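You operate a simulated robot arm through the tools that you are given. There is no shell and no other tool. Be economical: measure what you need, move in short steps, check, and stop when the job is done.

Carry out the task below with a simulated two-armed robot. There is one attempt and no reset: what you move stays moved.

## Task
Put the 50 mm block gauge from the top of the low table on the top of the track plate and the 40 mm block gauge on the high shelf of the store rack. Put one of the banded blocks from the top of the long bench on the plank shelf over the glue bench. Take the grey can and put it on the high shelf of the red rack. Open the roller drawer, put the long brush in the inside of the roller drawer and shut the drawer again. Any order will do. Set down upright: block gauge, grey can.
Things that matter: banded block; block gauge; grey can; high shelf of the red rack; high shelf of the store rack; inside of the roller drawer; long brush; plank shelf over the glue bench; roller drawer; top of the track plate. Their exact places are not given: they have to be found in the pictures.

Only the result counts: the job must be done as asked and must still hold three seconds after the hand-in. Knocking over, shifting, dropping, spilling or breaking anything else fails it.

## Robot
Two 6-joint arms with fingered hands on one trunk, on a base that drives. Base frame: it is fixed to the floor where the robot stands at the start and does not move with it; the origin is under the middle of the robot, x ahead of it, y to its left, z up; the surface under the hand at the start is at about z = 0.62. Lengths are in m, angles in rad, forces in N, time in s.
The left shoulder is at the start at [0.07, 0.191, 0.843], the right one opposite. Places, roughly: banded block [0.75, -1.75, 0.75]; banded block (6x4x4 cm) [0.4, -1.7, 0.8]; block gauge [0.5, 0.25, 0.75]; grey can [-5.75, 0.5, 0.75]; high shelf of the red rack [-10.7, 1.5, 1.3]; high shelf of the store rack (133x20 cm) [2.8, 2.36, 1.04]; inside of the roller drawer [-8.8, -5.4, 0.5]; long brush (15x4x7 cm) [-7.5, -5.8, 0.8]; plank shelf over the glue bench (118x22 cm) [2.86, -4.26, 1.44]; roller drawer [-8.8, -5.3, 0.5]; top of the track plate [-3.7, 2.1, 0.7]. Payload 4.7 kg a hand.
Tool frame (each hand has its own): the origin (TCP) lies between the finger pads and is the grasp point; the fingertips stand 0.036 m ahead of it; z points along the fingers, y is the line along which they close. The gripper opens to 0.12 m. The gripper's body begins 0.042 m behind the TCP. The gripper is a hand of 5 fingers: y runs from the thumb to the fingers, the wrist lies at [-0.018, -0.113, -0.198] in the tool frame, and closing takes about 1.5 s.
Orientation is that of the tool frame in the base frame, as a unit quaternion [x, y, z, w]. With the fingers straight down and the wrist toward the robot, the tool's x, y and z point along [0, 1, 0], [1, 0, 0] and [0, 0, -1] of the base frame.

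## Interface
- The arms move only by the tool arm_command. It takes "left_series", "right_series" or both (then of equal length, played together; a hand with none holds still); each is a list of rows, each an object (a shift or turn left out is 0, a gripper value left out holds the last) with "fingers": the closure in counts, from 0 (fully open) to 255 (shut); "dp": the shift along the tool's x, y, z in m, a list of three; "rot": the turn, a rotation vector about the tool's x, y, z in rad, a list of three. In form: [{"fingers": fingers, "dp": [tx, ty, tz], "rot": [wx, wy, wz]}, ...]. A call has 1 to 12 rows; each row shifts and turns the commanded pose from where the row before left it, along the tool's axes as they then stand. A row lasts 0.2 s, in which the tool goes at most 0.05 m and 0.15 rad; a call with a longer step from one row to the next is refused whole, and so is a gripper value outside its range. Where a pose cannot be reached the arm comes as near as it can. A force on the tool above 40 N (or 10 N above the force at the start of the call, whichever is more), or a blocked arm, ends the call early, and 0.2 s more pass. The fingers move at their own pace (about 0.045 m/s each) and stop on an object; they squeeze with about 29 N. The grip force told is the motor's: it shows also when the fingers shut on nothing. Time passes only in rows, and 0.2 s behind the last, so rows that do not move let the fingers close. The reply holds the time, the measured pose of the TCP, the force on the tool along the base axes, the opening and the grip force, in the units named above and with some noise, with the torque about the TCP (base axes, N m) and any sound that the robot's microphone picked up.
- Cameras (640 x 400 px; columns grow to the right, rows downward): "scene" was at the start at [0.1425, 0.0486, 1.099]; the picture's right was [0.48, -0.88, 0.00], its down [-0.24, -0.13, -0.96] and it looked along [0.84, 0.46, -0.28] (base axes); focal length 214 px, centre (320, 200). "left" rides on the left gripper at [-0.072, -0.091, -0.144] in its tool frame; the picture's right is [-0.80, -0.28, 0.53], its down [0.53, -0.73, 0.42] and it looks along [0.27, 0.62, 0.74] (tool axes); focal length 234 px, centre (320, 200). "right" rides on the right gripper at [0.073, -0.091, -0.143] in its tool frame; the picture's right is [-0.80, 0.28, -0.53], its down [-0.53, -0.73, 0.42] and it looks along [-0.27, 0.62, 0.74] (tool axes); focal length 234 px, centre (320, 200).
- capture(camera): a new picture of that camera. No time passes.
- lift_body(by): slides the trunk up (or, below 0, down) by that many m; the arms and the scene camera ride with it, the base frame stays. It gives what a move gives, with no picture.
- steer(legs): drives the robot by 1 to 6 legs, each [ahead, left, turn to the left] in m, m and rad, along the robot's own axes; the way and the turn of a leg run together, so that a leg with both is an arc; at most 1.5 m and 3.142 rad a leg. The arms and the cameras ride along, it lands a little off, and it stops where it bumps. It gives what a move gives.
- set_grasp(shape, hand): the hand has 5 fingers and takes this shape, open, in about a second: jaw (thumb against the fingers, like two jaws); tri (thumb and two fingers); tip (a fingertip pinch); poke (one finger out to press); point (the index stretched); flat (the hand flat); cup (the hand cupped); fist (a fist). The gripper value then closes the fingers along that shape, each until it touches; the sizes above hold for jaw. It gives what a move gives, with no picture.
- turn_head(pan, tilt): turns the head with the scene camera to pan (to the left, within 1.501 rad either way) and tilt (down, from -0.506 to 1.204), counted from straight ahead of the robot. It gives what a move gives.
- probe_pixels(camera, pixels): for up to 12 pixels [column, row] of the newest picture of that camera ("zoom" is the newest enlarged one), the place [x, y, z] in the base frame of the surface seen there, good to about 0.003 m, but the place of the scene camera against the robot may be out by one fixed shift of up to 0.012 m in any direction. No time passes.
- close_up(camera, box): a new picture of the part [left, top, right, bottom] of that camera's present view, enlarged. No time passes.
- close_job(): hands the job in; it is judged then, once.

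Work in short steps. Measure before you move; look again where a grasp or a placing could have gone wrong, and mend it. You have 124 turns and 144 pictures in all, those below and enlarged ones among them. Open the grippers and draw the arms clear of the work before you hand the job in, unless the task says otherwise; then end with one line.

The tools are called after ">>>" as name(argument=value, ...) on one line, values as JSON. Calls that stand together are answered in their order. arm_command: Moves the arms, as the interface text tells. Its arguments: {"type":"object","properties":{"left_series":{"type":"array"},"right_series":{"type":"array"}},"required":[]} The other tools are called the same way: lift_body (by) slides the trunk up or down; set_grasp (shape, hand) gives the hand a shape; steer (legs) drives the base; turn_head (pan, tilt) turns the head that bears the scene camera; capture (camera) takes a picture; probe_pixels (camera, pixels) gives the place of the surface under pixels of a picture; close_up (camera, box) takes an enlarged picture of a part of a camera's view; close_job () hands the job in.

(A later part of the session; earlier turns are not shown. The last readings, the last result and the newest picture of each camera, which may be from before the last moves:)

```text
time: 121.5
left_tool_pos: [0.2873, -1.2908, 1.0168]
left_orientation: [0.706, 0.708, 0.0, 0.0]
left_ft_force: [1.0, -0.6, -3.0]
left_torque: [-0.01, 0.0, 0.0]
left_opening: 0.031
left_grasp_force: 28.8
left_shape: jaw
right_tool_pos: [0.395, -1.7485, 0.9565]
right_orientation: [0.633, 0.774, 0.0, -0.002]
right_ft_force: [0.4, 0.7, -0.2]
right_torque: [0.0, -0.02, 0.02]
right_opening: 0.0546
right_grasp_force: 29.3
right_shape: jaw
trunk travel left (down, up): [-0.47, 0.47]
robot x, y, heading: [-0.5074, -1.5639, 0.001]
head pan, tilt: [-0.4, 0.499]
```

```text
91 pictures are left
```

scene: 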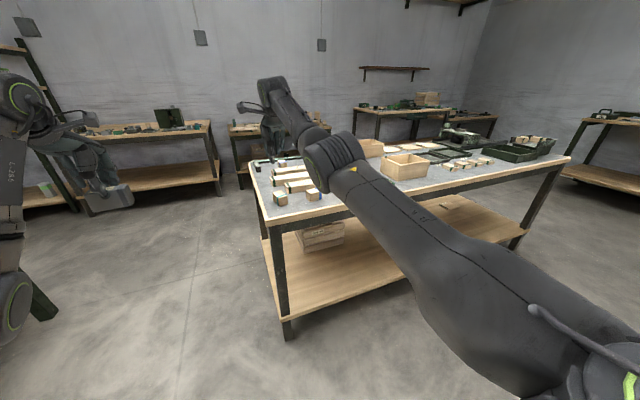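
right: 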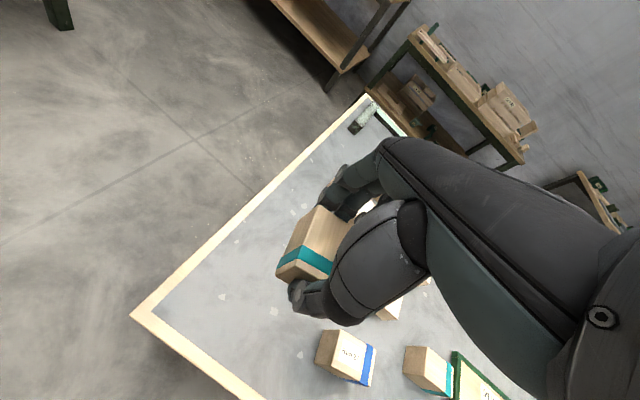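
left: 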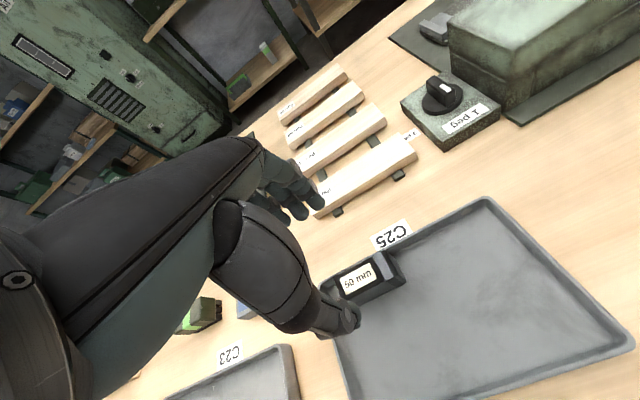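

The block is held (55 mm). I look south-east at the long bench's far end and the plank shelf to plan the way.

>>> lift_body(by=0.3)

>>> turn_head(pan=-0.75, tilt=0.3)

>>> capture(camera="scene")

```text
time: 124.5
left_tool_pos: [0.2879, -1.2917, 1.3163]
left_orientation: [0.706, 0.708, 0.0, 0.0]
left_ft_force: [0.1, 0.2, -4.3]
left_torque: [-0.01, 0.03, -0.01]
left_opening: 0.031
left_grasp_force: 29.4
left_shape: jaw
right_tool_pos: [0.3958, -1.751, 1.2548]
right_orientation: [0.633, 0.774, 0.001, -0.001]
right_ft_force: [-0.2, -0.1, -0.8]
right_torque: [0.02, 0.03, 0.0]
right_opening: 0.0545
right_grasp_force: 29.0
right_shape: jaw
trunk travel left (down, up): [-0.77, 0.17]
robot x, y, heading: [-0.5029, -1.5659, 0.0]
head pan, tilt: [-0.4, 0.499]
```

```text
time: 125.3
left_tool_pos: [0.2876, -1.2908, 1.3166]
left_orientation: [0.705, 0.709, 0.0, 0.0]
left_ft_force: [-0.6, 0.0, -3.4]
left_torque: [0.01, 0.03, 0.01]
left_opening: 0.0309
left_grasp_force: 28.9
left_shape: jaw
right_tool_pos: [0.3966, -1.7494, 1.255]
right_orientation: [0.633, 0.774, 0.002, -0.001]
right_ft_force: [0.5, 0.2, 0.5]
right_torque: [-0.01, -0.01, 0.04]
right_opening: 0.0544
right_grasp_force: 29.4
right_shape: jaw
trunk travel left (down, up): [-0.77, 0.17]
robot x, y, heading: [-0.5017, -1.5629, -0.004]
head pan, tilt: [-0.75, 0.3]
```

```text
90 pictures are left
```

scene: 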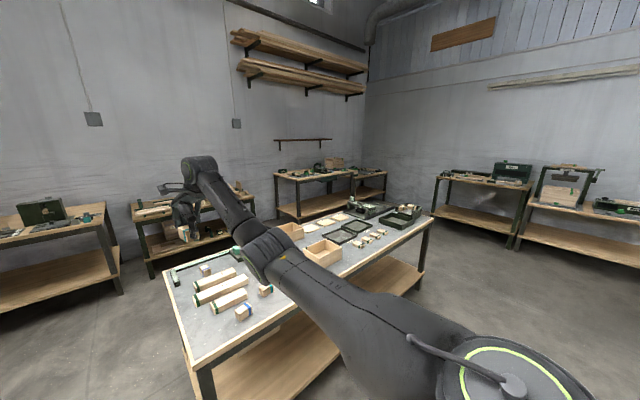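

>>> probe_pixels(camera="scene", pixels=[[278, 139], [325, 139], [300, 138], [278, 177], [330, 178], [432, 222], [352, 183], [440, 255], [500, 280], [440, 178], [520, 190], [302, 238]])

>>> close_up(camera="scene", box=[250, 110, 410, 210])

```text
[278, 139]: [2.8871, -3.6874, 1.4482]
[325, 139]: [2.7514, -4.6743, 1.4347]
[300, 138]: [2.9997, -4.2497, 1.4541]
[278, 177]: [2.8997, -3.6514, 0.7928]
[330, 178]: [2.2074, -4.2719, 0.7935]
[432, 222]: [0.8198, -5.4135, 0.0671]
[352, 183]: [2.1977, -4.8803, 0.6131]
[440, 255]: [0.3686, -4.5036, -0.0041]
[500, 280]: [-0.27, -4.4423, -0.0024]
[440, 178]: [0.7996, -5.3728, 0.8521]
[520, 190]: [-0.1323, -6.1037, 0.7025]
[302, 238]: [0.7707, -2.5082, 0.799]
```

```text
4.00 times, centred on (330, 160) of scene
```

zoom: 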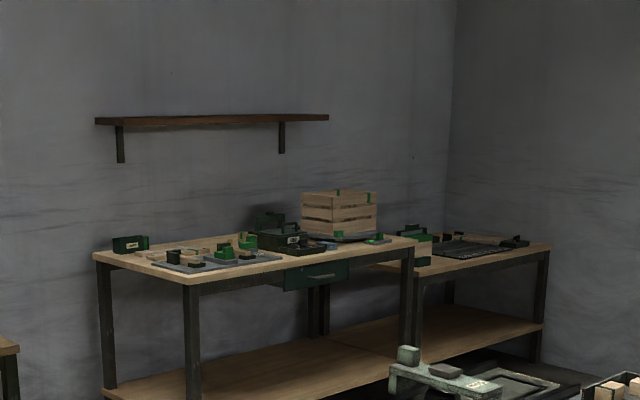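

The shelf spans y -3.67 to -4.85, front x 2.75, top 1.44; the glue bench front is x 2.2. I raise the trunk fully and the right hand, and check the long bench's far leg before driving round its south end.

>>> probe_pixels(camera="scene", pixels=[[420, 280], [423, 250], [425, 228], [428, 214], [415, 218], [380, 260]])

>>> lift_body(by=0.17)

>>> arm_command(right_series=[{"dp": [0, 0, -0.04]}, {"dp": [0, 0, -0.04]}, {"dp": [0, 0, -0.04]}])

```text
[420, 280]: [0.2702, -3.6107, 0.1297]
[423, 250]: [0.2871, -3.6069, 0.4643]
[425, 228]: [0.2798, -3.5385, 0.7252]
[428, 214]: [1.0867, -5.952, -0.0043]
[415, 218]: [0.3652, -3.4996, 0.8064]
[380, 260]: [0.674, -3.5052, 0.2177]
```

```text
time: 127.2
left_tool_pos: [0.2883, -1.2912, 1.4859]
left_orientation: [0.706, 0.709, 0.0, 0.0]
left_ft_force: [0.2, 0.4, -4.4]
left_torque: [0.02, 0.01, 0.03]
left_opening: 0.0309
left_grasp_force: 29.2
left_shape: jaw
right_tool_pos: [0.3963, -1.7489, 1.4255]
right_orientation: [0.634, 0.774, 0.002, -0.002]
right_ft_force: [-0.9, 0.8, -0.6]
right_torque: [-0.02, -0.01, 0.0]
right_opening: 0.0541
right_grasp_force: 29.5
right_shape: jaw
trunk travel left (down, up): [-0.94, 0.0]
robot x, y, heading: [-0.5005, -1.564, 0.002]
head pan, tilt: [-0.75, 0.3]
```

```text
time: 128.1
left_tool_pos: [0.2871, -1.2912, 1.4871]
left_orientation: [0.706, 0.709, -0.001, 0.001]
left_ft_force: [-0.7, 0.3, -3.6]
left_torque: [-0.01, 0.02, 0.01]
left_opening: 0.0306
left_grasp_force: 28.8
left_shape: jaw
right_tool_pos: [0.3921, -1.7487, 1.5434]
right_orientation: [0.634, 0.774, 0.0, -0.001]
right_ft_force: [-0.3, 0.4, -1.3]
right_torque: [-0.02, 0.0, 0.01]
right_opening: 0.0543
right_grasp_force: 29.1
right_shape: jaw
trunk travel left (down, up): [-0.94, 0.0]
robot x, y, heading: [-0.5039, -1.5654, 0.002]
head pan, tilt: [-0.75, 0.3]
```

The bench ends at y -3.62. I drive south to y -4.4, east, then north-east to stand short of the shelf.

>>> steer(legs=[[0, -1.5, 0], [0, -1.34, 0], [1.5, 0, 0], [0.45, 0.35, 0], [0, 0.42, 0]])

>>> turn_head(pan=-0.2, tilt=0.3)

>>> capture(camera="scene")

>>> capture(camera="right")

```text
time: 154.0
left_tool_pos: [2.2529, -3.4811, 1.4868]
left_orientation: [0.724, 0.69, 0.0, -0.001]
left_ft_force: [-0.2, 0.0, -3.5]
left_torque: [0.01, 0.04, 0.02]
left_opening: 0.0309
left_grasp_force: 29.6
left_shape: jaw
right_tool_pos: [2.3354, -3.9432, 1.5438]
right_orientation: [0.653, 0.758, 0.002, -0.002]
right_ft_force: [-0.1, -0.5, 0.1]
right_torque: [0.06, -0.01, -0.01]
right_opening: 0.0541
right_grasp_force: 28.9
right_shape: jaw
trunk travel left (down, up): [-0.94, 0.0]
robot x, y, heading: [1.4491, -3.7122, -0.053]
head pan, tilt: [-0.75, 0.3]
```

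```text
time: 154.9
left_tool_pos: [2.2537, -3.4772, 1.4846]
left_orientation: [0.723, 0.69, 0.0, 0.0]
left_ft_force: [-0.5, -0.5, -3.9]
left_torque: [0.0, 0.02, 0.0]
left_opening: 0.0308
left_grasp_force: 28.8
left_shape: jaw
right_tool_pos: [2.337, -3.9402, 1.5442]
right_orientation: [0.653, 0.757, 0.002, 0.0]
right_ft_force: [-0.6, -0.1, -0.8]
right_torque: [0.01, -0.01, 0.0]
right_opening: 0.0541
right_grasp_force: 28.8
right_shape: jaw
trunk travel left (down, up): [-0.94, 0.0]
robot x, y, heading: [1.4503, -3.7122, -0.051]
head pan, tilt: [-0.201, 0.3]
```

```text
88 pictures are left
```

scene: 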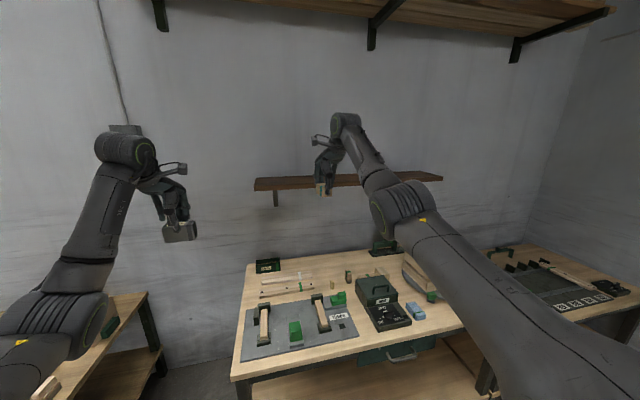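

```text
87 pictures are left
```

right: 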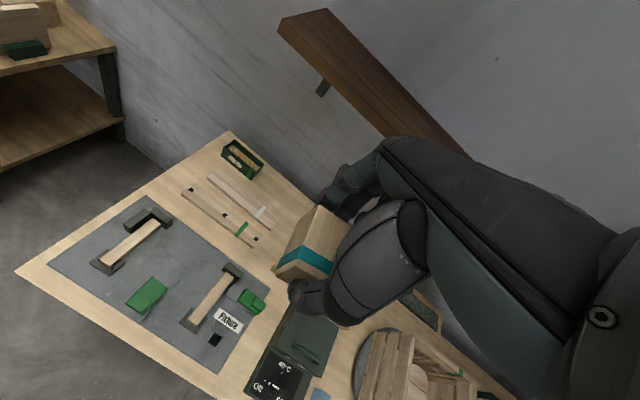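

The shelf is seen in the right view from (300,25) to (440,140); I measure its top and front edge.

>>> probe_pixels(camera="right", pixels=[[325, 20], [350, 45], [380, 80], [400, 105], [345, 75], [370, 110], [290, 25], [400, 125], [420, 120]])

>>> probe_pixels(camera="scene", pixels=[[262, 184], [300, 181], [400, 175], [435, 179], [250, 300], [350, 10], [280, 178]])

```text
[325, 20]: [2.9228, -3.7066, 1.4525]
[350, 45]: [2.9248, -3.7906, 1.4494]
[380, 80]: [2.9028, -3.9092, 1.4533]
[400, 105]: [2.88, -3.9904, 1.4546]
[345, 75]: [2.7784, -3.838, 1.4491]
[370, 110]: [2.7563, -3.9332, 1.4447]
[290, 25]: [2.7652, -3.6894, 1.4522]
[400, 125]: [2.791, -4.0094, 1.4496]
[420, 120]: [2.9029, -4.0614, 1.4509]
```

```text
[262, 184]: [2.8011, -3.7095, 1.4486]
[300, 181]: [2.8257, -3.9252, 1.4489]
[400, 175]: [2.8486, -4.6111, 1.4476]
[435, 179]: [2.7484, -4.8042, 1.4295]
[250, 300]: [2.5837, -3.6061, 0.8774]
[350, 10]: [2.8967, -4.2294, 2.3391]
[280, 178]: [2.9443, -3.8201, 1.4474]
```

Shelf top is at 1.450, x 2.76-2.96. I drive 0.42 ahead and 0.07 left, keeping the base clear of the bench front at x 2.2.

>>> steer(legs=[[0.42, 0.07, 0]])

>>> arm_command(right_series=[{"dp": [0.0, 0.035, 0]}, {"dp": [0, 0.035, 0]}, {}])

>>> capture(camera="right")

>>> capture(camera="scene")

```text
time: 157.6
left_tool_pos: [2.683, -3.4273, 1.4874]
left_orientation: [0.723, 0.691, 0.0, 0.001]
left_ft_force: [0.4, -0.1, -4.6]
left_torque: [0.03, 0.0, 0.02]
left_opening: 0.0307
left_grasp_force: 29.1
left_shape: jaw
right_tool_pos: [2.7674, -3.8898, 1.5462]
right_orientation: [0.652, 0.758, 0.002, 0.0]
right_ft_force: [0.2, 0.4, -0.2]
right_torque: [0.01, -0.03, 0.03]
right_opening: 0.0544
right_grasp_force: 28.8
right_shape: jaw
trunk travel left (down, up): [-0.94, 0.0]
robot x, y, heading: [1.8819, -3.6619, -0.051]
head pan, tilt: [-0.201, 0.3]
```

```text
time: 158.4
left_tool_pos: [2.6861, -3.4287, 1.4859]
left_orientation: [0.723, 0.691, -0.001, -0.001]
left_ft_force: [-1.3, 0.6, -4.2]
left_torque: [0.0, -0.01, 0.01]
left_opening: 0.031
left_grasp_force: 29.0
left_shape: jaw
right_tool_pos: [2.7849, -3.8888, 1.5396]
right_orientation: [0.653, 0.758, 0.002, -0.002]
right_ft_force: [-0.3, 0.0, -0.9]
right_torque: [-0.02, 0.0, 0.0]
right_opening: 0.0544
right_grasp_force: 29.2
right_shape: jaw
right hand out of reach, approached as far as the arm can: row 1, 2
trunk travel left (down, up): [-0.94, 0.0]
robot x, y, heading: [1.8816, -3.6582, -0.047]
head pan, tilt: [-0.201, 0.3]
```

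```text
86 pictures are left
```

right: 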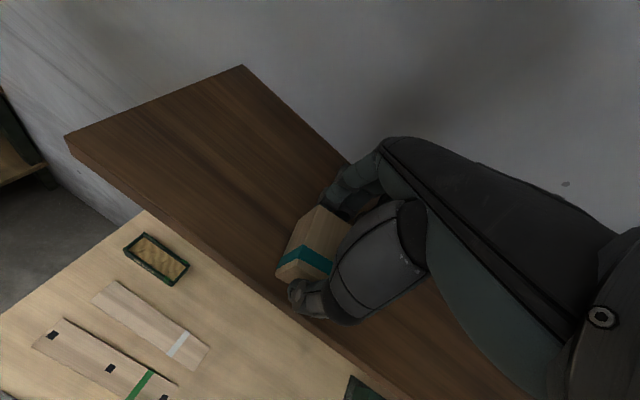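

```text
85 pictures are left
```

scene: 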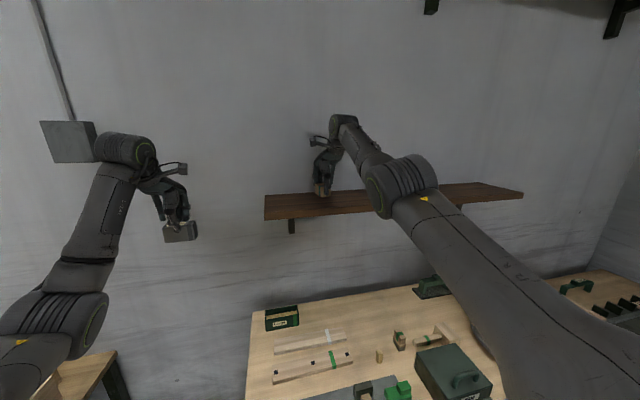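

The block's near edge would be right at the shelf's front; I drive 4 cm more ahead.

>>> steer(legs=[[0.045, 0, 0]])

>>> arm_command(right_series=[{"dp": [0, 0, 0.02]}, {"dp": [0, 0, 0.015]}, {}])

>>> capture(camera="right")

```text
time: 159.3
left_tool_pos: [2.7022, -3.4266, 1.4905]
left_orientation: [0.722, 0.692, 0.001, 0.002]
left_ft_force: [-0.8, -0.6, -3.2]
left_torque: [-0.01, -0.03, 0.04]
left_opening: 0.0307
left_grasp_force: 29.5
left_shape: jaw
right_tool_pos: [2.8017, -3.8862, 1.5474]
right_orientation: [0.651, 0.759, 0.004, 0.002]
right_ft_force: [-0.5, 1.0, 0.0]
right_torque: [0.01, -0.05, -0.01]
right_opening: 0.0543
right_grasp_force: 28.3
right_shape: jaw
trunk travel left (down, up): [-0.94, 0.0]
robot x, y, heading: [1.9035, -3.6601, -0.044]
head pan, tilt: [-0.201, 0.3]
stopped in leg 1: the robot was blocked; the commanded pose is now the measured one
```

```text
time: 160.1
left_tool_pos: [2.7096, -3.4253, 1.4872]
left_orientation: [0.723, 0.691, 0.001, 0.001]
left_ft_force: [0.8, 0.0, -4.3]
left_torque: [-0.01, 0.0, 0.0]
left_opening: 0.0307
left_grasp_force: 29.0
left_shape: jaw
right_tool_pos: [2.8092, -3.8873, 1.5095]
right_orientation: [0.651, 0.759, 0.003, 0.0]
right_ft_force: [-0.2, -0.2, -0.7]
right_torque: [0.01, 0.0, 0.01]
right_opening: 0.0542
right_grasp_force: 29.6
right_shape: jaw
trunk travel left (down, up): [-0.94, 0.0]
robot x, y, heading: [1.9034, -3.6605, -0.052]
head pan, tilt: [-0.201, 0.3]
```

```text
84 pictures are left
```

right: 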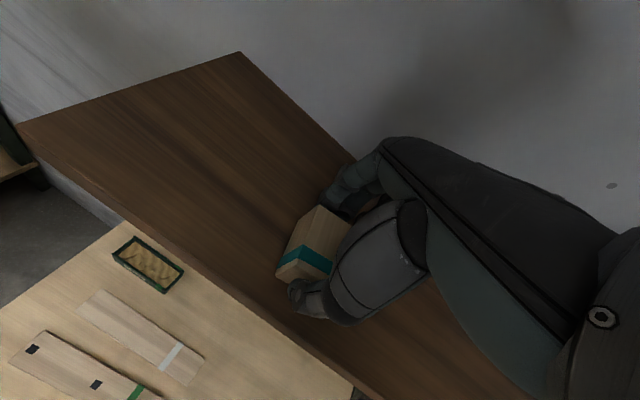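

Now the block is fully over the shelf (x 2.78-2.84). I reach slightly further and lower to contact.

>>> arm_command(right_series=[{"dp": [0, 0.015, 0.006]}, {"dp": [0, 0, 0.004]}, {}])

>>> arm_command(right_series=[{"dp": [0, 0, 0.003]}, {"dp": [0, 0, 0.002]}, {}])

```text
time: 160.9
left_tool_pos: [2.7092, -3.4284, 1.4873]
left_orientation: [0.723, 0.691, 0.001, 0.0]
left_ft_force: [-0.9, -0.3, -3.7]
left_torque: [-0.02, 0.01, 0.03]
left_opening: 0.0306
left_grasp_force: 29.2
left_shape: jaw
right_tool_pos: [2.8217, -3.8867, 1.4957]
right_orientation: [0.651, 0.759, 0.003, -0.001]
right_ft_force: [0.6, -0.7, -0.3]
right_torque: [0.0, 0.03, 0.01]
right_opening: 0.0545
right_grasp_force: 29.1
right_shape: jaw
right hand out of reach, approached as far as the arm can: row 1
trunk travel left (down, up): [-0.94, 0.0]
robot x, y, heading: [1.9021, -3.6606, -0.049]
head pan, tilt: [-0.201, 0.3]
```

```text
time: 161.7
left_tool_pos: [2.7062, -3.4271, 1.4877]
left_orientation: [0.723, 0.691, 0.002, 0.001]
left_ft_force: [-0.5, 0.9, -3.2]
left_torque: [0.02, 0.01, -0.04]
left_opening: 0.031
left_grasp_force: 29.2
left_shape: jaw
right_tool_pos: [2.8182, -3.8848, 1.4937]
right_orientation: [0.652, 0.758, 0.005, 0.002]
right_ft_force: [0.2, 0.1, 9.1]
right_torque: [0.06, 0.04, 0.0]
right_opening: 0.0548
right_grasp_force: 29.1
right_shape: jaw
trunk travel left (down, up): [-0.94, 0.0]
robot x, y, heading: [1.9042, -3.6606, -0.048]
head pan, tilt: [-0.201, 0.3]
```

Contact (9 N). I open wide enough, then lift the hand away.

>>> arm_command(right_series=[{"fingers": 75}, {}, {}, {}, {"dp": [0, 0, -0.03]}, {"dp": [0, 0, -0.03]}, {"dp": [0, 0, -0.02]}])

>>> capture(camera="right")

```text
time: 163.3
left_tool_pos: [2.7093, -3.4291, 1.4856]
left_orientation: [0.723, 0.691, 0.001, 0.0]
left_ft_force: [0.6, -1.0, -4.3]
left_torque: [0.04, 0.01, 0.0]
left_opening: 0.0307
left_grasp_force: 28.9
left_shape: jaw
right_tool_pos: [2.8019, -3.8932, 1.5603]
right_orientation: [0.652, 0.758, 0.005, -0.001]
right_ft_force: [-0.7, 0.0, -0.2]
right_torque: [0.04, 0.02, -0.01]
right_opening: 0.0845
right_grasp_force: 0.2
right_shape: jaw
right hand out of reach, approached as far as the arm can: row 5, 6, 7
trunk travel left (down, up): [-0.94, 0.0]
robot x, y, heading: [1.9027, -3.664, -0.052]
head pan, tilt: [-0.201, 0.3]
```

```text
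83 pictures are left
```

right: 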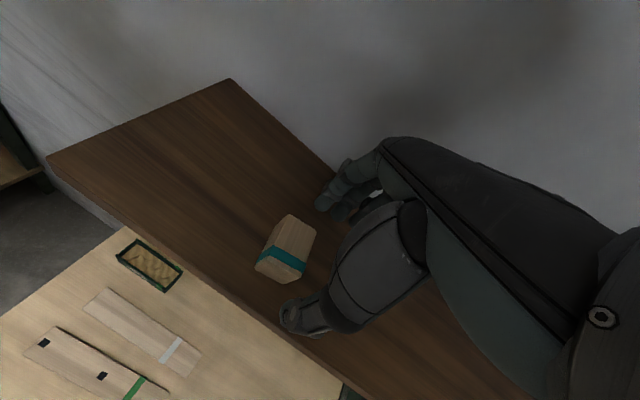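

The teal block lies on the plank shelf. I back out, go west past the bench's south end, and turn about to look west.

>>> steer(legs=[[-0.5, 0, 0.05], [0, -0.76, 0], [-1.5, 0, 0], [-0.6, 0, 0], [0, 0, 2.6]])

>>> turn_head(pan=0.0, tilt=0.2)

>>> capture(camera="scene")

>>> turn_head(pan=-0.9, tilt=0.2)

>>> capture(camera="scene")

```text
time: 186.4
left_tool_pos: [-1.4941, -4.3756, 1.4871]
left_orientation: [-0.512, 0.859, 0.001, 0.0]
left_ft_force: [0.3, 0.5, -4.3]
left_torque: [-0.04, -0.02, -0.05]
left_opening: 0.0305
left_grasp_force: 28.8
left_shape: jaw
right_tool_pos: [-1.3759, -3.9184, 1.5626]
right_orientation: [-0.594, 0.805, 0.001, -0.003]
right_ft_force: [0.8, 0.9, -0.8]
right_torque: [0.0, 0.0, 0.0]
right_opening: 0.0847
right_grasp_force: 0.1
right_shape: jaw
trunk travel left (down, up): [-0.94, 0.0]
robot x, y, heading: [-0.667, -4.5139, 2.648]
head pan, tilt: [-0.201, 0.3]
```

```text
time: 187.1
left_tool_pos: [-1.4932, -4.3767, 1.4875]
left_orientation: [-0.511, 0.859, 0.001, 0.0]
left_ft_force: [-0.3, -0.6, -3.6]
left_torque: [0.01, -0.01, 0.0]
left_opening: 0.0304
left_grasp_force: 29.5
left_shape: jaw
right_tool_pos: [-1.3752, -3.9206, 1.5609]
right_orientation: [-0.593, 0.805, 0.001, -0.003]
right_ft_force: [-0.3, 0.3, 0.7]
right_torque: [0.02, -0.02, -0.01]
right_opening: 0.0845
right_grasp_force: 0.0
right_shape: jaw
trunk travel left (down, up): [-0.94, 0.0]
robot x, y, heading: [-0.6682, -4.5176, 2.645]
head pan, tilt: [0.0, 0.201]
```

```text
82 pictures are left
```

scene: 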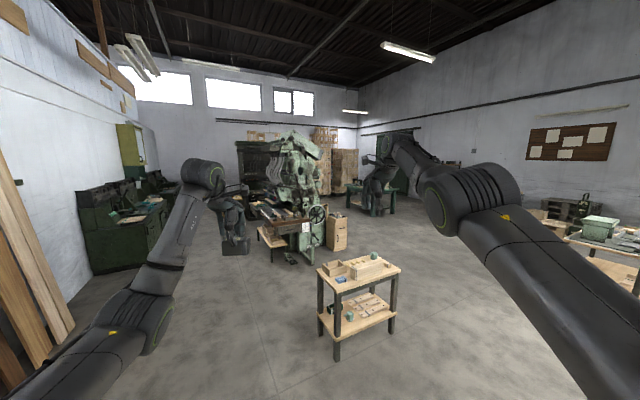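

```text
time: 188.3
left_tool_pos: [-1.4947, -4.3773, 1.4868]
left_orientation: [-0.512, 0.859, 0.001, -0.002]
left_ft_force: [-0.3, 0.2, -4.1]
left_torque: [0.04, -0.01, 0.03]
left_opening: 0.0303
left_grasp_force: 29.1
left_shape: jaw
right_tool_pos: [-1.3748, -3.9204, 1.561]
right_orientation: [-0.593, 0.805, 0.001, -0.003]
right_ft_force: [0.1, -0.2, 0.6]
right_torque: [-0.03, 0.01, 0.0]
right_opening: 0.0843
right_grasp_force: 0.1
right_shape: jaw
trunk travel left (down, up): [-0.94, 0.0]
robot x, y, heading: [-0.669, -4.5192, 2.646]
head pan, tilt: [-0.901, 0.201]
```

```text
81 pictures are left
```

scene: 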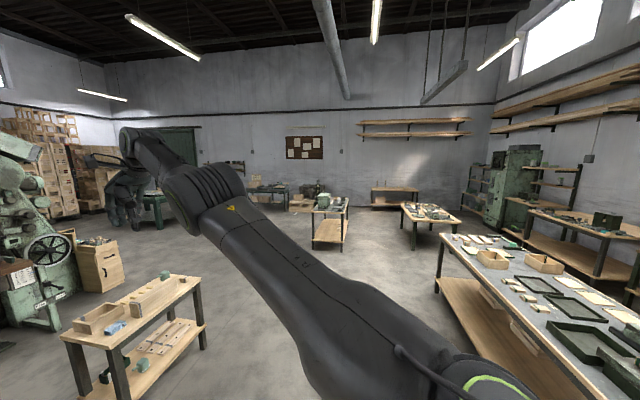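

I measure the furniture in this view to map the way to the track plate.

>>> probe_pixels(camera="scene", pixels=[[330, 205], [315, 210], [345, 212], [250, 190], [150, 195], [320, 270], [230, 265], [160, 290], [205, 285], [265, 240], [100, 290], [390, 190]])

>>> close_up(camera="scene", box=[120, 140, 440, 260])

```text
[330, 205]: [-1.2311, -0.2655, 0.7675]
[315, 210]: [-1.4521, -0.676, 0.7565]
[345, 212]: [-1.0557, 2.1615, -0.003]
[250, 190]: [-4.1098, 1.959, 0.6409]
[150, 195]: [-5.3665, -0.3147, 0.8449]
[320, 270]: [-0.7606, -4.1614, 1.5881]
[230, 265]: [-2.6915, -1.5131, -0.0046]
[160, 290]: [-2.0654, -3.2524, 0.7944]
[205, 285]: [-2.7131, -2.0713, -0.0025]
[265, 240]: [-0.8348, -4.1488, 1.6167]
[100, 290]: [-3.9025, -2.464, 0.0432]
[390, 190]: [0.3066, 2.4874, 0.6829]
```

```text
2.00 times, centred on (280, 200) of scene
```

zoom: 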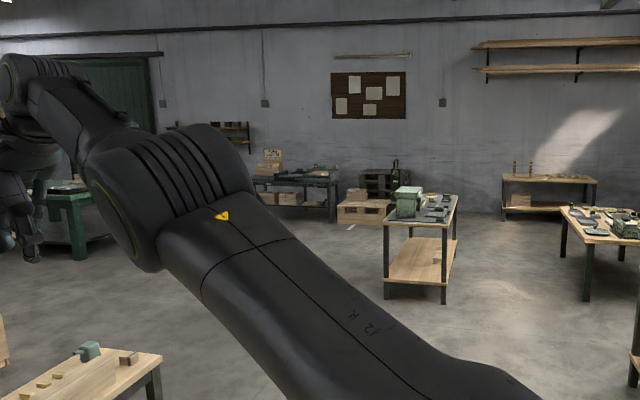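

The dark bench at (-4.1, 1.96) by the north wall should bear the track plate. I drive north between the tables, then west, with the arms high.

>>> steer(legs=[[0, 0, -1.076], [1.5, 0, 0], [1.45, 0, 0], [0, 1.5, 0], [0, 0.45, 0], [1.3, 0, 0]])

>>> turn_head(pan=0.45, tilt=0.25)

>>> capture(camera="scene")

```text
time: 220.9
left_tool_pos: [-3.1029, 0.2612, 1.4886]
left_orientation: [-0.035, 0.999, 0.002, 0.0]
left_ft_force: [-0.6, -0.4, -3.8]
left_torque: [0.01, -0.01, -0.01]
left_opening: 0.0302
left_grasp_force: 29.1
left_shape: jaw
right_tool_pos: [-2.6526, 0.405, 1.5638]
right_orientation: [-0.132, 0.991, 0.002, -0.002]
right_ft_force: [-0.1, 0.3, -0.4]
right_torque: [0.01, -0.01, 0.03]
right_opening: 0.0845
right_grasp_force: 0.1
right_shape: jaw
trunk travel left (down, up): [-0.94, 0.0]
robot x, y, heading: [-2.7805, -0.5092, 1.643]
head pan, tilt: [-0.901, 0.201]
```

```text
time: 222.4
left_tool_pos: [-3.1032, 0.2631, 1.4877]
left_orientation: [-0.035, 0.999, 0.001, 0.0]
left_ft_force: [-0.6, -0.2, -3.2]
left_torque: [0.0, -0.02, 0.01]
left_opening: 0.0303
left_grasp_force: 29.6
left_shape: jaw
right_tool_pos: [-2.6529, 0.4075, 1.5611]
right_orientation: [-0.132, 0.991, 0.003, -0.002]
right_ft_force: [-0.6, 0.0, 0.1]
right_torque: [-0.01, 0.01, -0.03]
right_opening: 0.0846
right_grasp_force: 0.1
right_shape: jaw
trunk travel left (down, up): [-0.94, 0.0]
robot x, y, heading: [-2.7799, -0.5107, 1.646]
head pan, tilt: [0.45, 0.25]
```

```text
79 pictures are left
```

scene: 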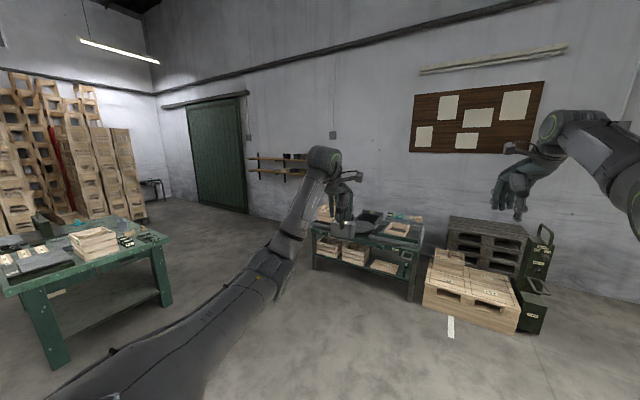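

The track bench is at (370,235), and the green table with crates on the left. I enlarge both and measure.

>>> close_up(camera="scene", box=[290, 180, 450, 280])

>>> probe_pixels(camera="scene", pixels=[[320, 228], [410, 248], [420, 228], [400, 228], [365, 222], [385, 240], [440, 290], [300, 330], [250, 240], [160, 240], [85, 235], [40, 280]])

>>> close_up(camera="scene", box=[0, 180, 200, 305])

```text
4.00 times, centred on (370, 230) of scene
```

zoom: 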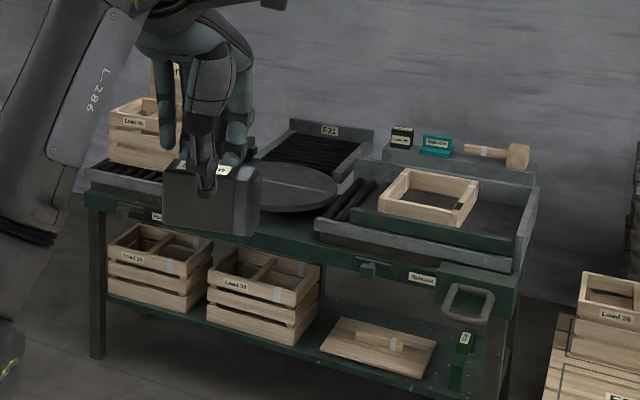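

```text
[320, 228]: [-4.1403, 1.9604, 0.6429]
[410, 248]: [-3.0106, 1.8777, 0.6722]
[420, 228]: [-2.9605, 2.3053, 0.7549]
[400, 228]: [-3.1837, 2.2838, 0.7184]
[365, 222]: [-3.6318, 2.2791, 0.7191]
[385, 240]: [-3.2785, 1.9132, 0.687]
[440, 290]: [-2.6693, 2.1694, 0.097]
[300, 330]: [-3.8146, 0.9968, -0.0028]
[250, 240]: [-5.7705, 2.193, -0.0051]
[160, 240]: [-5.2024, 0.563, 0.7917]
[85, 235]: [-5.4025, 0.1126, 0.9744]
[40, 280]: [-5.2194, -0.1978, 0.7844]
```

```text
3.20 times, centred on (100, 242) of scene
```

zoom: 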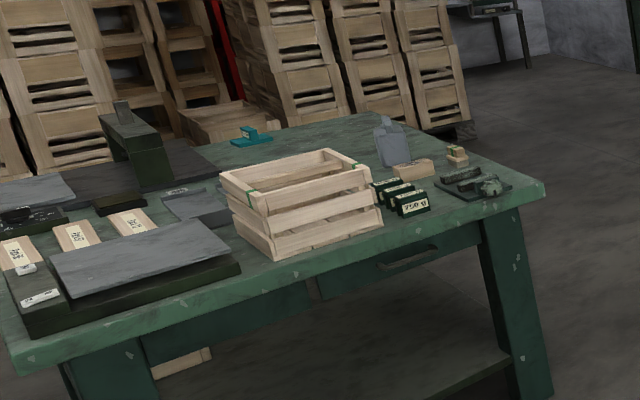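

The grey round plate between the roller tracks near (-3.65, 2.1) should be the track plate. I drive up short of the bench, lower the trunk and look.

>>> steer(legs=[[0, 0, -0.075], [1.3, 0.65, 0]])

>>> lift_body(by=-0.5)

>>> turn_head(pan=0.1, tilt=0.45)

>>> capture(camera="scene")

>>> capture(camera="left")

```text
time: 230.1
left_tool_pos: [-3.664, 1.5786, 1.4885]
left_orientation: [0.007, 1.0, 0.001, 0.0]
left_ft_force: [0.7, 0.2, -4.5]
left_torque: [-0.02, -0.01, 0.0]
left_opening: 0.0301
left_grasp_force: 29.0
left_shape: jaw
right_tool_pos: [-3.2034, 1.6851, 1.5627]
right_orientation: [-0.09, 0.996, 0.002, -0.001]
right_ft_force: [-0.2, -0.2, -0.3]
right_torque: [-0.02, 0.05, 0.01]
right_opening: 0.0843
right_grasp_force: 0.1
right_shape: jaw
trunk travel left (down, up): [-0.94, 0.0]
robot x, y, heading: [-3.4072, 0.7839, 1.556]
head pan, tilt: [0.45, 0.25]
```

```text
refused: -0.5 is not a number from -0.4 to 0.4
```

```text
time: 230.9
left_tool_pos: [-3.6631, 1.5792, 1.4871]
left_orientation: [0.007, 1.0, 0.001, 0.0]
left_ft_force: [0.5, 0.5, -3.6]
left_torque: [-0.02, 0.0, 0.01]
left_opening: 0.03
left_grasp_force: 29.0
left_shape: jaw
right_tool_pos: [-3.2037, 1.6865, 1.5625]
right_orientation: [-0.09, 0.996, 0.002, -0.002]
right_ft_force: [-0.2, 0.1, -0.5]
right_torque: [-0.03, 0.01, 0.03]
right_opening: 0.0843
right_grasp_force: 0.1
right_shape: jaw
trunk travel left (down, up): [-0.94, 0.0]
robot x, y, heading: [-3.4093, 0.7822, 1.558]
head pan, tilt: [0.099, 0.45]
```

```text
76 pictures are left
```

scene: 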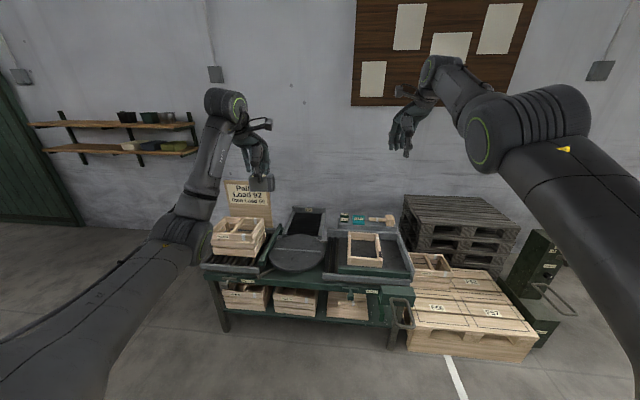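

```text
75 pictures are left
```

left: 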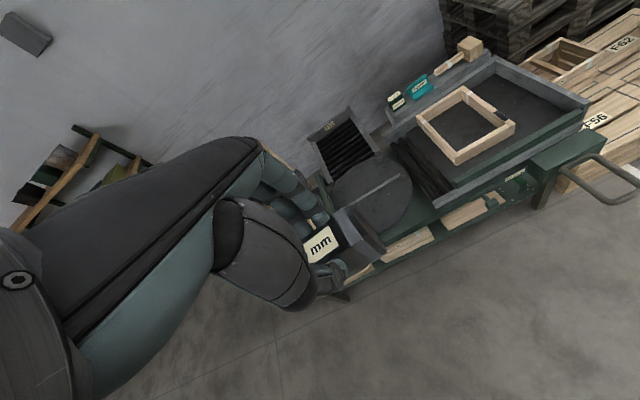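

I lower the trunk 0.4 and enlarge the round plate and the sign beside it.

>>> close_up(camera="scene", box=[190, 170, 430, 320])

>>> probe_pixels(camera="left", pixels=[[370, 190], [400, 190], [385, 225], [360, 175], [340, 190], [412, 195], [340, 140], [430, 170], [480, 130], [375, 205]])

>>> lift_body(by=-0.4)

```text
2.67 times, centred on (310, 245) of scene
```

zoom: 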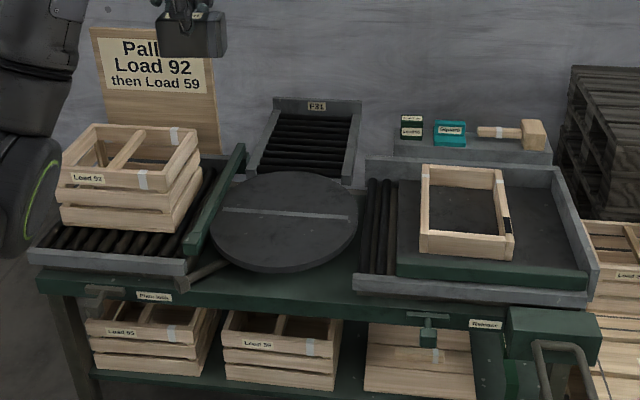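

```text
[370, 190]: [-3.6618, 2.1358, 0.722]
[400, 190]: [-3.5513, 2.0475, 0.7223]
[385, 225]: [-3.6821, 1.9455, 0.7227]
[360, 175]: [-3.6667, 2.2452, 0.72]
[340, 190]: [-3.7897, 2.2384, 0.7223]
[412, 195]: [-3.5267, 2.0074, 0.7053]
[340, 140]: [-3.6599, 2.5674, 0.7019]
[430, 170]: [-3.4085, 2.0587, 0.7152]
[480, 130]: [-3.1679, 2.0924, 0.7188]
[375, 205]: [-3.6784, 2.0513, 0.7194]
```

```text
time: 234.7
left_tool_pos: [-3.6642, 1.5793, 1.0882]
left_orientation: [0.006, 1.0, 0.002, 0.001]
left_ft_force: [-0.5, 0.4, -4.0]
left_torque: [-0.01, 0.01, 0.01]
left_opening: 0.0303
left_grasp_force: 29.0
left_shape: jaw
right_tool_pos: [-3.204, 1.6853, 1.1614]
right_orientation: [-0.091, 0.996, 0.003, -0.003]
right_ft_force: [-0.2, 0.0, 0.3]
right_torque: [0.0, 0.0, -0.02]
right_opening: 0.0841
right_grasp_force: 0.1
right_shape: jaw
trunk travel left (down, up): [-0.54, 0.4]
robot x, y, heading: [-3.4052, 0.782, 1.557]
head pan, tilt: [0.099, 0.45]
```

The disc's top is at z 0.722, centre about (-3.68, 2.09), matching the given place. I lower the trunk 0.15 more and drive 0.47 ahead.

>>> lift_body(by=-0.15)

>>> steer(legs=[[0.47, 0.02, 0]])

>>> capture(camera="left")

>>> capture(camera="scene")

```text
time: 236.5
left_tool_pos: [-3.6639, 1.5785, 0.9374]
left_orientation: [0.006, 1.0, 0.002, 0.0]
left_ft_force: [0.4, 0.0, -3.8]
left_torque: [-0.01, -0.02, 0.02]
left_opening: 0.0303
left_grasp_force: 28.8
left_shape: jaw
right_tool_pos: [-3.2033, 1.6842, 1.0131]
right_orientation: [-0.09, 0.996, 0.003, -0.002]
right_ft_force: [0.6, 0.1, -0.5]
right_torque: [0.02, 0.01, 0.0]
right_opening: 0.0846
right_grasp_force: 0.0
right_shape: jaw
trunk travel left (down, up): [-0.39, 0.55]
robot x, y, heading: [-3.4058, 0.7852, 1.552]
head pan, tilt: [0.099, 0.45]
```

```text
time: 239.3
left_tool_pos: [-3.68, 2.0462, 0.9364]
left_orientation: [0.005, 1.0, 0.001, 0.0]
left_ft_force: [-0.5, -0.1, -4.1]
left_torque: [-0.04, -0.01, 0.01]
left_opening: 0.0305
left_grasp_force: 29.3
left_shape: jaw
right_tool_pos: [-3.2202, 2.1539, 1.0124]
right_orientation: [-0.093, 0.996, 0.002, -0.001]
right_ft_force: [0.1, 0.6, 0.2]
right_torque: [-0.02, 0.01, 0.02]
right_opening: 0.0846
right_grasp_force: 0.0
right_shape: jaw
trunk travel left (down, up): [-0.39, 0.55]
robot x, y, heading: [-3.4192, 1.2513, 1.558]
head pan, tilt: [0.099, 0.45]
```

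```text
73 pictures are left
```

left: 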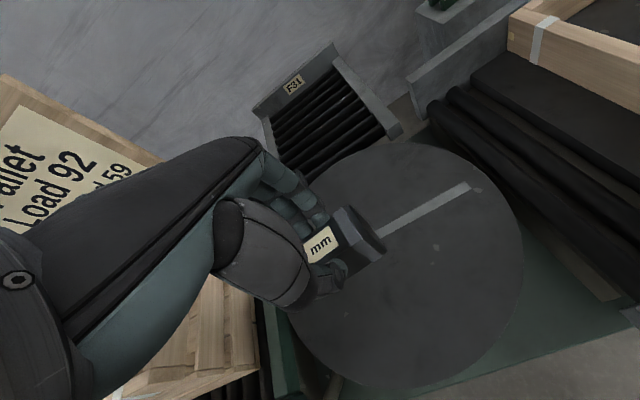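

```text
72 pictures are left
```

scene: 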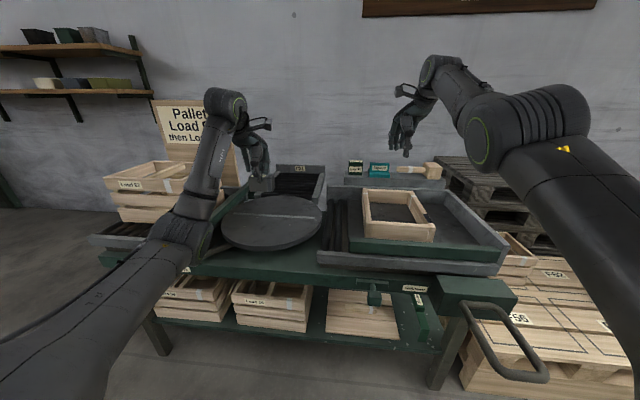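

The gauge is over the disc. I go 3 cm ahead and lower 0.13, then look.

>>> arm_command(left_series=[{"dp": [0.01, 0.03, 0]}, {"dp": [0, 0, 0.035]}, {"dp": [0, 0, 0.035]}, {"dp": [0, 0, 0.035]}, {"dp": [0, 0, 0.025]}, {}])

>>> capture(camera="left")

```text
time: 240.7
left_tool_pos: [-3.6875, 2.0767, 0.807]
left_orientation: [0.006, 1.0, 0.001, 0.0]
left_ft_force: [-1.0, -0.1, -3.2]
left_torque: [-0.04, 0.01, 0.04]
left_opening: 0.0306
left_grasp_force: 29.1
left_shape: jaw
right_tool_pos: [-3.22, 2.1524, 1.0117]
right_orientation: [-0.092, 0.996, 0.003, -0.003]
right_ft_force: [0.5, 0.4, -0.3]
right_torque: [-0.02, 0.01, 0.01]
right_opening: 0.0842
right_grasp_force: 0.1
right_shape: jaw
trunk travel left (down, up): [-0.39, 0.55]
robot x, y, heading: [-3.4201, 1.2486, 1.558]
head pan, tilt: [0.099, 0.45]
```

```text
71 pictures are left
```

left: 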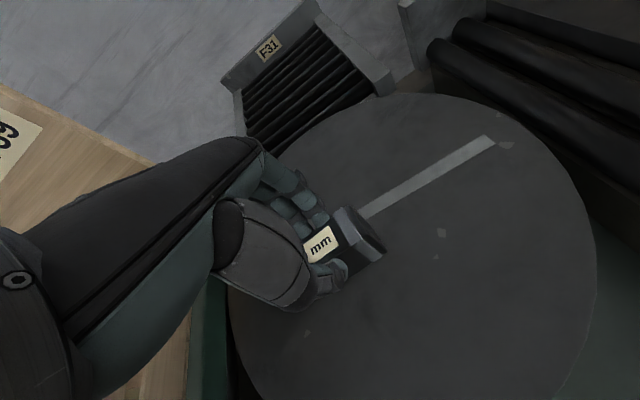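

About 15 mm remain; I lower slowly to contact.

>>> arm_command(left_series=[{"dp": [0, 0, 0.006]}, {"dp": [0, 0, 0.005]}, {"dp": [0, 0, 0.003]}, {}])

>>> arm_command(left_series=[{"dp": [0, 0, 0.002]}, {"dp": [0, 0, 0.002]}, {}])

```text
time: 241.7
left_tool_pos: [-3.6894, 2.0762, 0.7922]
left_orientation: [0.005, 1.0, 0.001, 0.0]
left_ft_force: [-0.4, 0.9, -3.2]
left_torque: [0.01, 0.0, 0.0]
left_opening: 0.0304
left_grasp_force: 29.2
left_shape: jaw
right_tool_pos: [-3.2207, 2.1537, 1.0124]
right_orientation: [-0.093, 0.996, 0.002, -0.001]
right_ft_force: [-0.5, 0.5, -0.3]
right_torque: [0.0, -0.01, -0.03]
right_opening: 0.0844
right_grasp_force: 0.0
right_shape: jaw
trunk travel left (down, up): [-0.39, 0.55]
robot x, y, heading: [-3.4169, 1.2517, 1.557]
head pan, tilt: [0.099, 0.45]
```

```text
time: 242.5
left_tool_pos: [-3.6899, 2.0749, 0.7896]
left_orientation: [0.005, 1.0, 0.003, 0.001]
left_ft_force: [0.7, -0.7, -0.2]
left_torque: [0.03, -0.02, 0.03]
left_opening: 0.0302
left_grasp_force: 29.5
left_shape: jaw
right_tool_pos: [-3.22, 2.1531, 1.0118]
right_orientation: [-0.093, 0.996, 0.002, -0.001]
right_ft_force: [-0.5, -0.1, 0.3]
right_torque: [-0.04, 0.0, -0.02]
right_opening: 0.0843
right_grasp_force: 0.1
right_shape: jaw
trunk travel left (down, up): [-0.39, 0.55]
robot x, y, heading: [-3.4206, 1.2528, 1.559]
head pan, tilt: [0.099, 0.45]
```

Contact is beginning (load gone to 0). I press 2 mm more, open and lift away.

>>> arm_command(left_series=[{"dp": [0, 0, 0.0015]}, {}, {"fingers": 115}, {}, {}, {}, {}])

>>> arm_command(left_series=[{"dp": [0, 0, -0.03]}, {"dp": [0, 0, -0.04]}, {"dp": [0, 0, -0.04]}])

>>> capture(camera="left")

```text
time: 244.1
left_tool_pos: [-3.6896, 2.075, 0.7892]
left_orientation: [0.005, 1.0, 0.002, -0.001]
left_ft_force: [1.3, 0.4, 0.5]
left_torque: [0.04, 0.0, -0.04]
left_opening: 0.0652
left_grasp_force: 0.1
left_shape: jaw
right_tool_pos: [-3.2189, 2.1534, 1.0114]
right_orientation: [-0.093, 0.996, 0.002, -0.002]
right_ft_force: [0.1, 0.8, 0.8]
right_torque: [0.02, 0.0, 0.01]
right_opening: 0.0845
right_grasp_force: 0.1
right_shape: jaw
trunk travel left (down, up): [-0.39, 0.55]
robot x, y, heading: [-3.4186, 1.2544, 1.557]
head pan, tilt: [0.099, 0.45]
```

```text
time: 244.9
left_tool_pos: [-3.6876, 2.0762, 0.9001]
left_orientation: [0.005, 1.0, 0.001, 0.0]
left_ft_force: [-0.2, -0.6, -0.4]
left_torque: [0.01, 0.05, 0.0]
left_opening: 0.0653
left_grasp_force: 0.1
left_shape: jaw
right_tool_pos: [-3.2195, 2.1533, 1.0132]
right_orientation: [-0.093, 0.996, 0.003, -0.002]
right_ft_force: [0.6, -1.1, 0.6]
right_torque: [0.0, 0.02, 0.02]
right_opening: 0.0844
right_grasp_force: 0.1
right_shape: jaw
trunk travel left (down, up): [-0.39, 0.55]
robot x, y, heading: [-3.421, 1.2483, 1.554]
head pan, tilt: [0.099, 0.45]
```

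```text
70 pictures are left
```

left: 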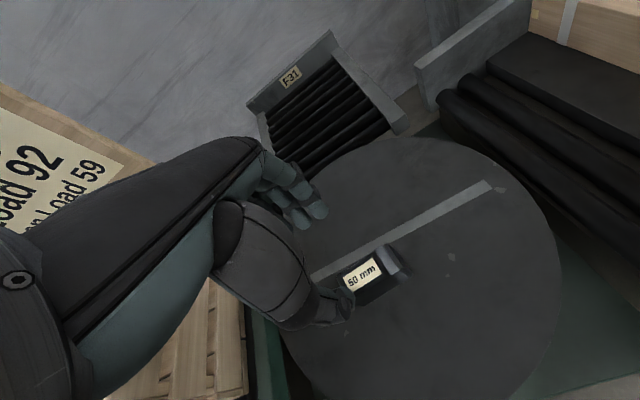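

The 50 mm gauge stands upright on the plate. I lift, back off, go round to the north side of the green table and face west.

>>> lift_body(by=0.25)

>>> steer(legs=[[-0.35, 0, 0], [0, 1.2, 0], [0.6, 0, 0], [0, 0, 1.58]])

>>> turn_head(pan=0.3, tilt=0.3)

>>> capture(camera="scene")

```text
time: 247.4
left_tool_pos: [-3.6868, 2.0767, 1.15]
left_orientation: [0.005, 1.0, 0.002, 0.0]
left_ft_force: [-0.5, -0.1, -0.6]
left_torque: [0.02, -0.03, 0.03]
left_opening: 0.0655
left_grasp_force: 0.0
left_shape: jaw
right_tool_pos: [-3.2193, 2.1524, 1.2617]
right_orientation: [-0.093, 0.996, 0.003, -0.002]
right_ft_force: [-0.1, 0.8, 0.8]
right_torque: [-0.03, 0.03, -0.01]
right_opening: 0.0844
right_grasp_force: 0.0
right_shape: jaw
trunk travel left (down, up): [-0.64, 0.3]
robot x, y, heading: [-3.4173, 1.2507, 1.561]
head pan, tilt: [0.099, 0.45]
```

```text
time: 262.4
left_tool_pos: [-5.4521, 1.2203, 1.1485]
left_orientation: [0.711, -0.703, -0.001, 0.002]
left_ft_force: [-0.1, 0.0, -0.3]
left_torque: [-0.02, 0.0, 0.0]
left_opening: 0.0653
left_grasp_force: 0.1
left_shape: jaw
right_tool_pos: [-5.5396, 1.6875, 1.2618]
right_orientation: [0.777, -0.629, -0.001, 0.003]
right_ft_force: [-0.1, 0.1, -0.4]
right_torque: [-0.02, 0.02, 0.01]
right_opening: 0.0844
right_grasp_force: 0.1
right_shape: jaw
trunk travel left (down, up): [-0.64, 0.3]
robot x, y, heading: [-4.6303, 1.5119, -3.128]
head pan, tilt: [0.099, 0.45]
```

```text
time: 263.1
left_tool_pos: [-5.4519, 1.2196, 1.15]
left_orientation: [0.711, -0.703, -0.001, 0.002]
left_ft_force: [-0.3, -0.7, 0.8]
left_torque: [0.0, 0.0, -0.01]
left_opening: 0.0653
left_grasp_force: 0.0
left_shape: jaw
right_tool_pos: [-5.539, 1.6872, 1.2631]
right_orientation: [0.777, -0.63, -0.001, 0.003]
right_ft_force: [0.7, 0.5, 0.0]
right_torque: [0.01, -0.01, 0.03]
right_opening: 0.0845
right_grasp_force: 0.0
right_shape: jaw
trunk travel left (down, up): [-0.64, 0.3]
robot x, y, heading: [-4.635, 1.5094, -3.133]
head pan, tilt: [0.3, 0.3]
```

```text
69 pictures are left
```

scene: 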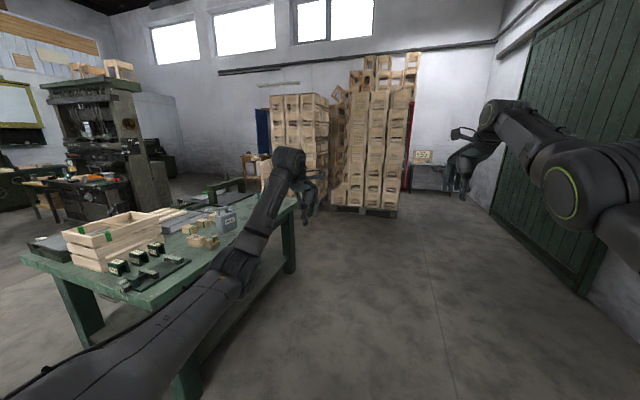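

The grey can appears at (225,222); the red rack's post is at (408,150) behind the pallets. I enlarge and measure.

>>> close_up(camera="scene", box=[150, 170, 310, 270])

>>> probe_pixels(camera="zoom", pixels=[[280, 180], [330, 170], [345, 215], [310, 160], [290, 225], [420, 190], [280, 320], [380, 190], [310, 200], [200, 265], [250, 210], [470, 165]])

>>> probe_pixels(camera="scene", pixels=[[408, 150], [411, 120], [380, 200], [395, 210], [340, 195], [320, 150], [430, 165], [500, 205], [270, 195], [420, 200]])

```text
4.00 times, centred on (230, 220) of scene
```

zoom: 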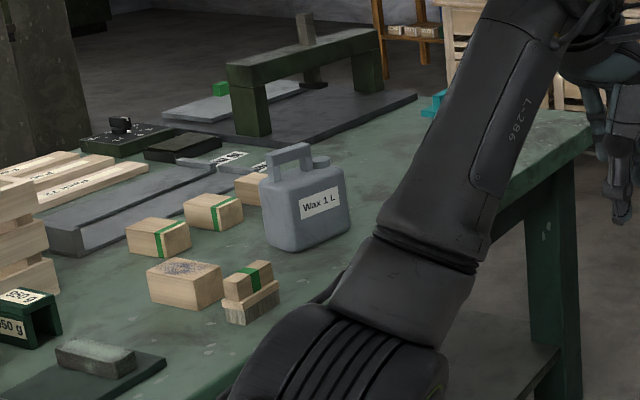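

```text
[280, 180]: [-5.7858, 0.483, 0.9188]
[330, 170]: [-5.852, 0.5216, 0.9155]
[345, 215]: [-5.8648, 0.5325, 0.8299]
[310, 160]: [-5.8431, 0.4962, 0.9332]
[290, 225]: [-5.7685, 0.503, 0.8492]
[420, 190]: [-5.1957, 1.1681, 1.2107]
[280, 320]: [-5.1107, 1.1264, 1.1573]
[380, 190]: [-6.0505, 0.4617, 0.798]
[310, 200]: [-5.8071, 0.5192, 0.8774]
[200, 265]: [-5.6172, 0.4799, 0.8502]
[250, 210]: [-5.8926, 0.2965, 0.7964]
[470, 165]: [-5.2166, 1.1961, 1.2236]
```

```text
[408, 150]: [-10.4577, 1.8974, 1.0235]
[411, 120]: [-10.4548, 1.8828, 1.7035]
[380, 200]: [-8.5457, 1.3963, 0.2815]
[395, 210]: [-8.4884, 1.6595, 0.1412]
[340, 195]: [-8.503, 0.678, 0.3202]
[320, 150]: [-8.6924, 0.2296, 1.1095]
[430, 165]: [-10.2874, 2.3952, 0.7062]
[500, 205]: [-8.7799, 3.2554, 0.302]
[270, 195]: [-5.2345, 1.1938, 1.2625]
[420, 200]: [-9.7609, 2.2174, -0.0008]
```

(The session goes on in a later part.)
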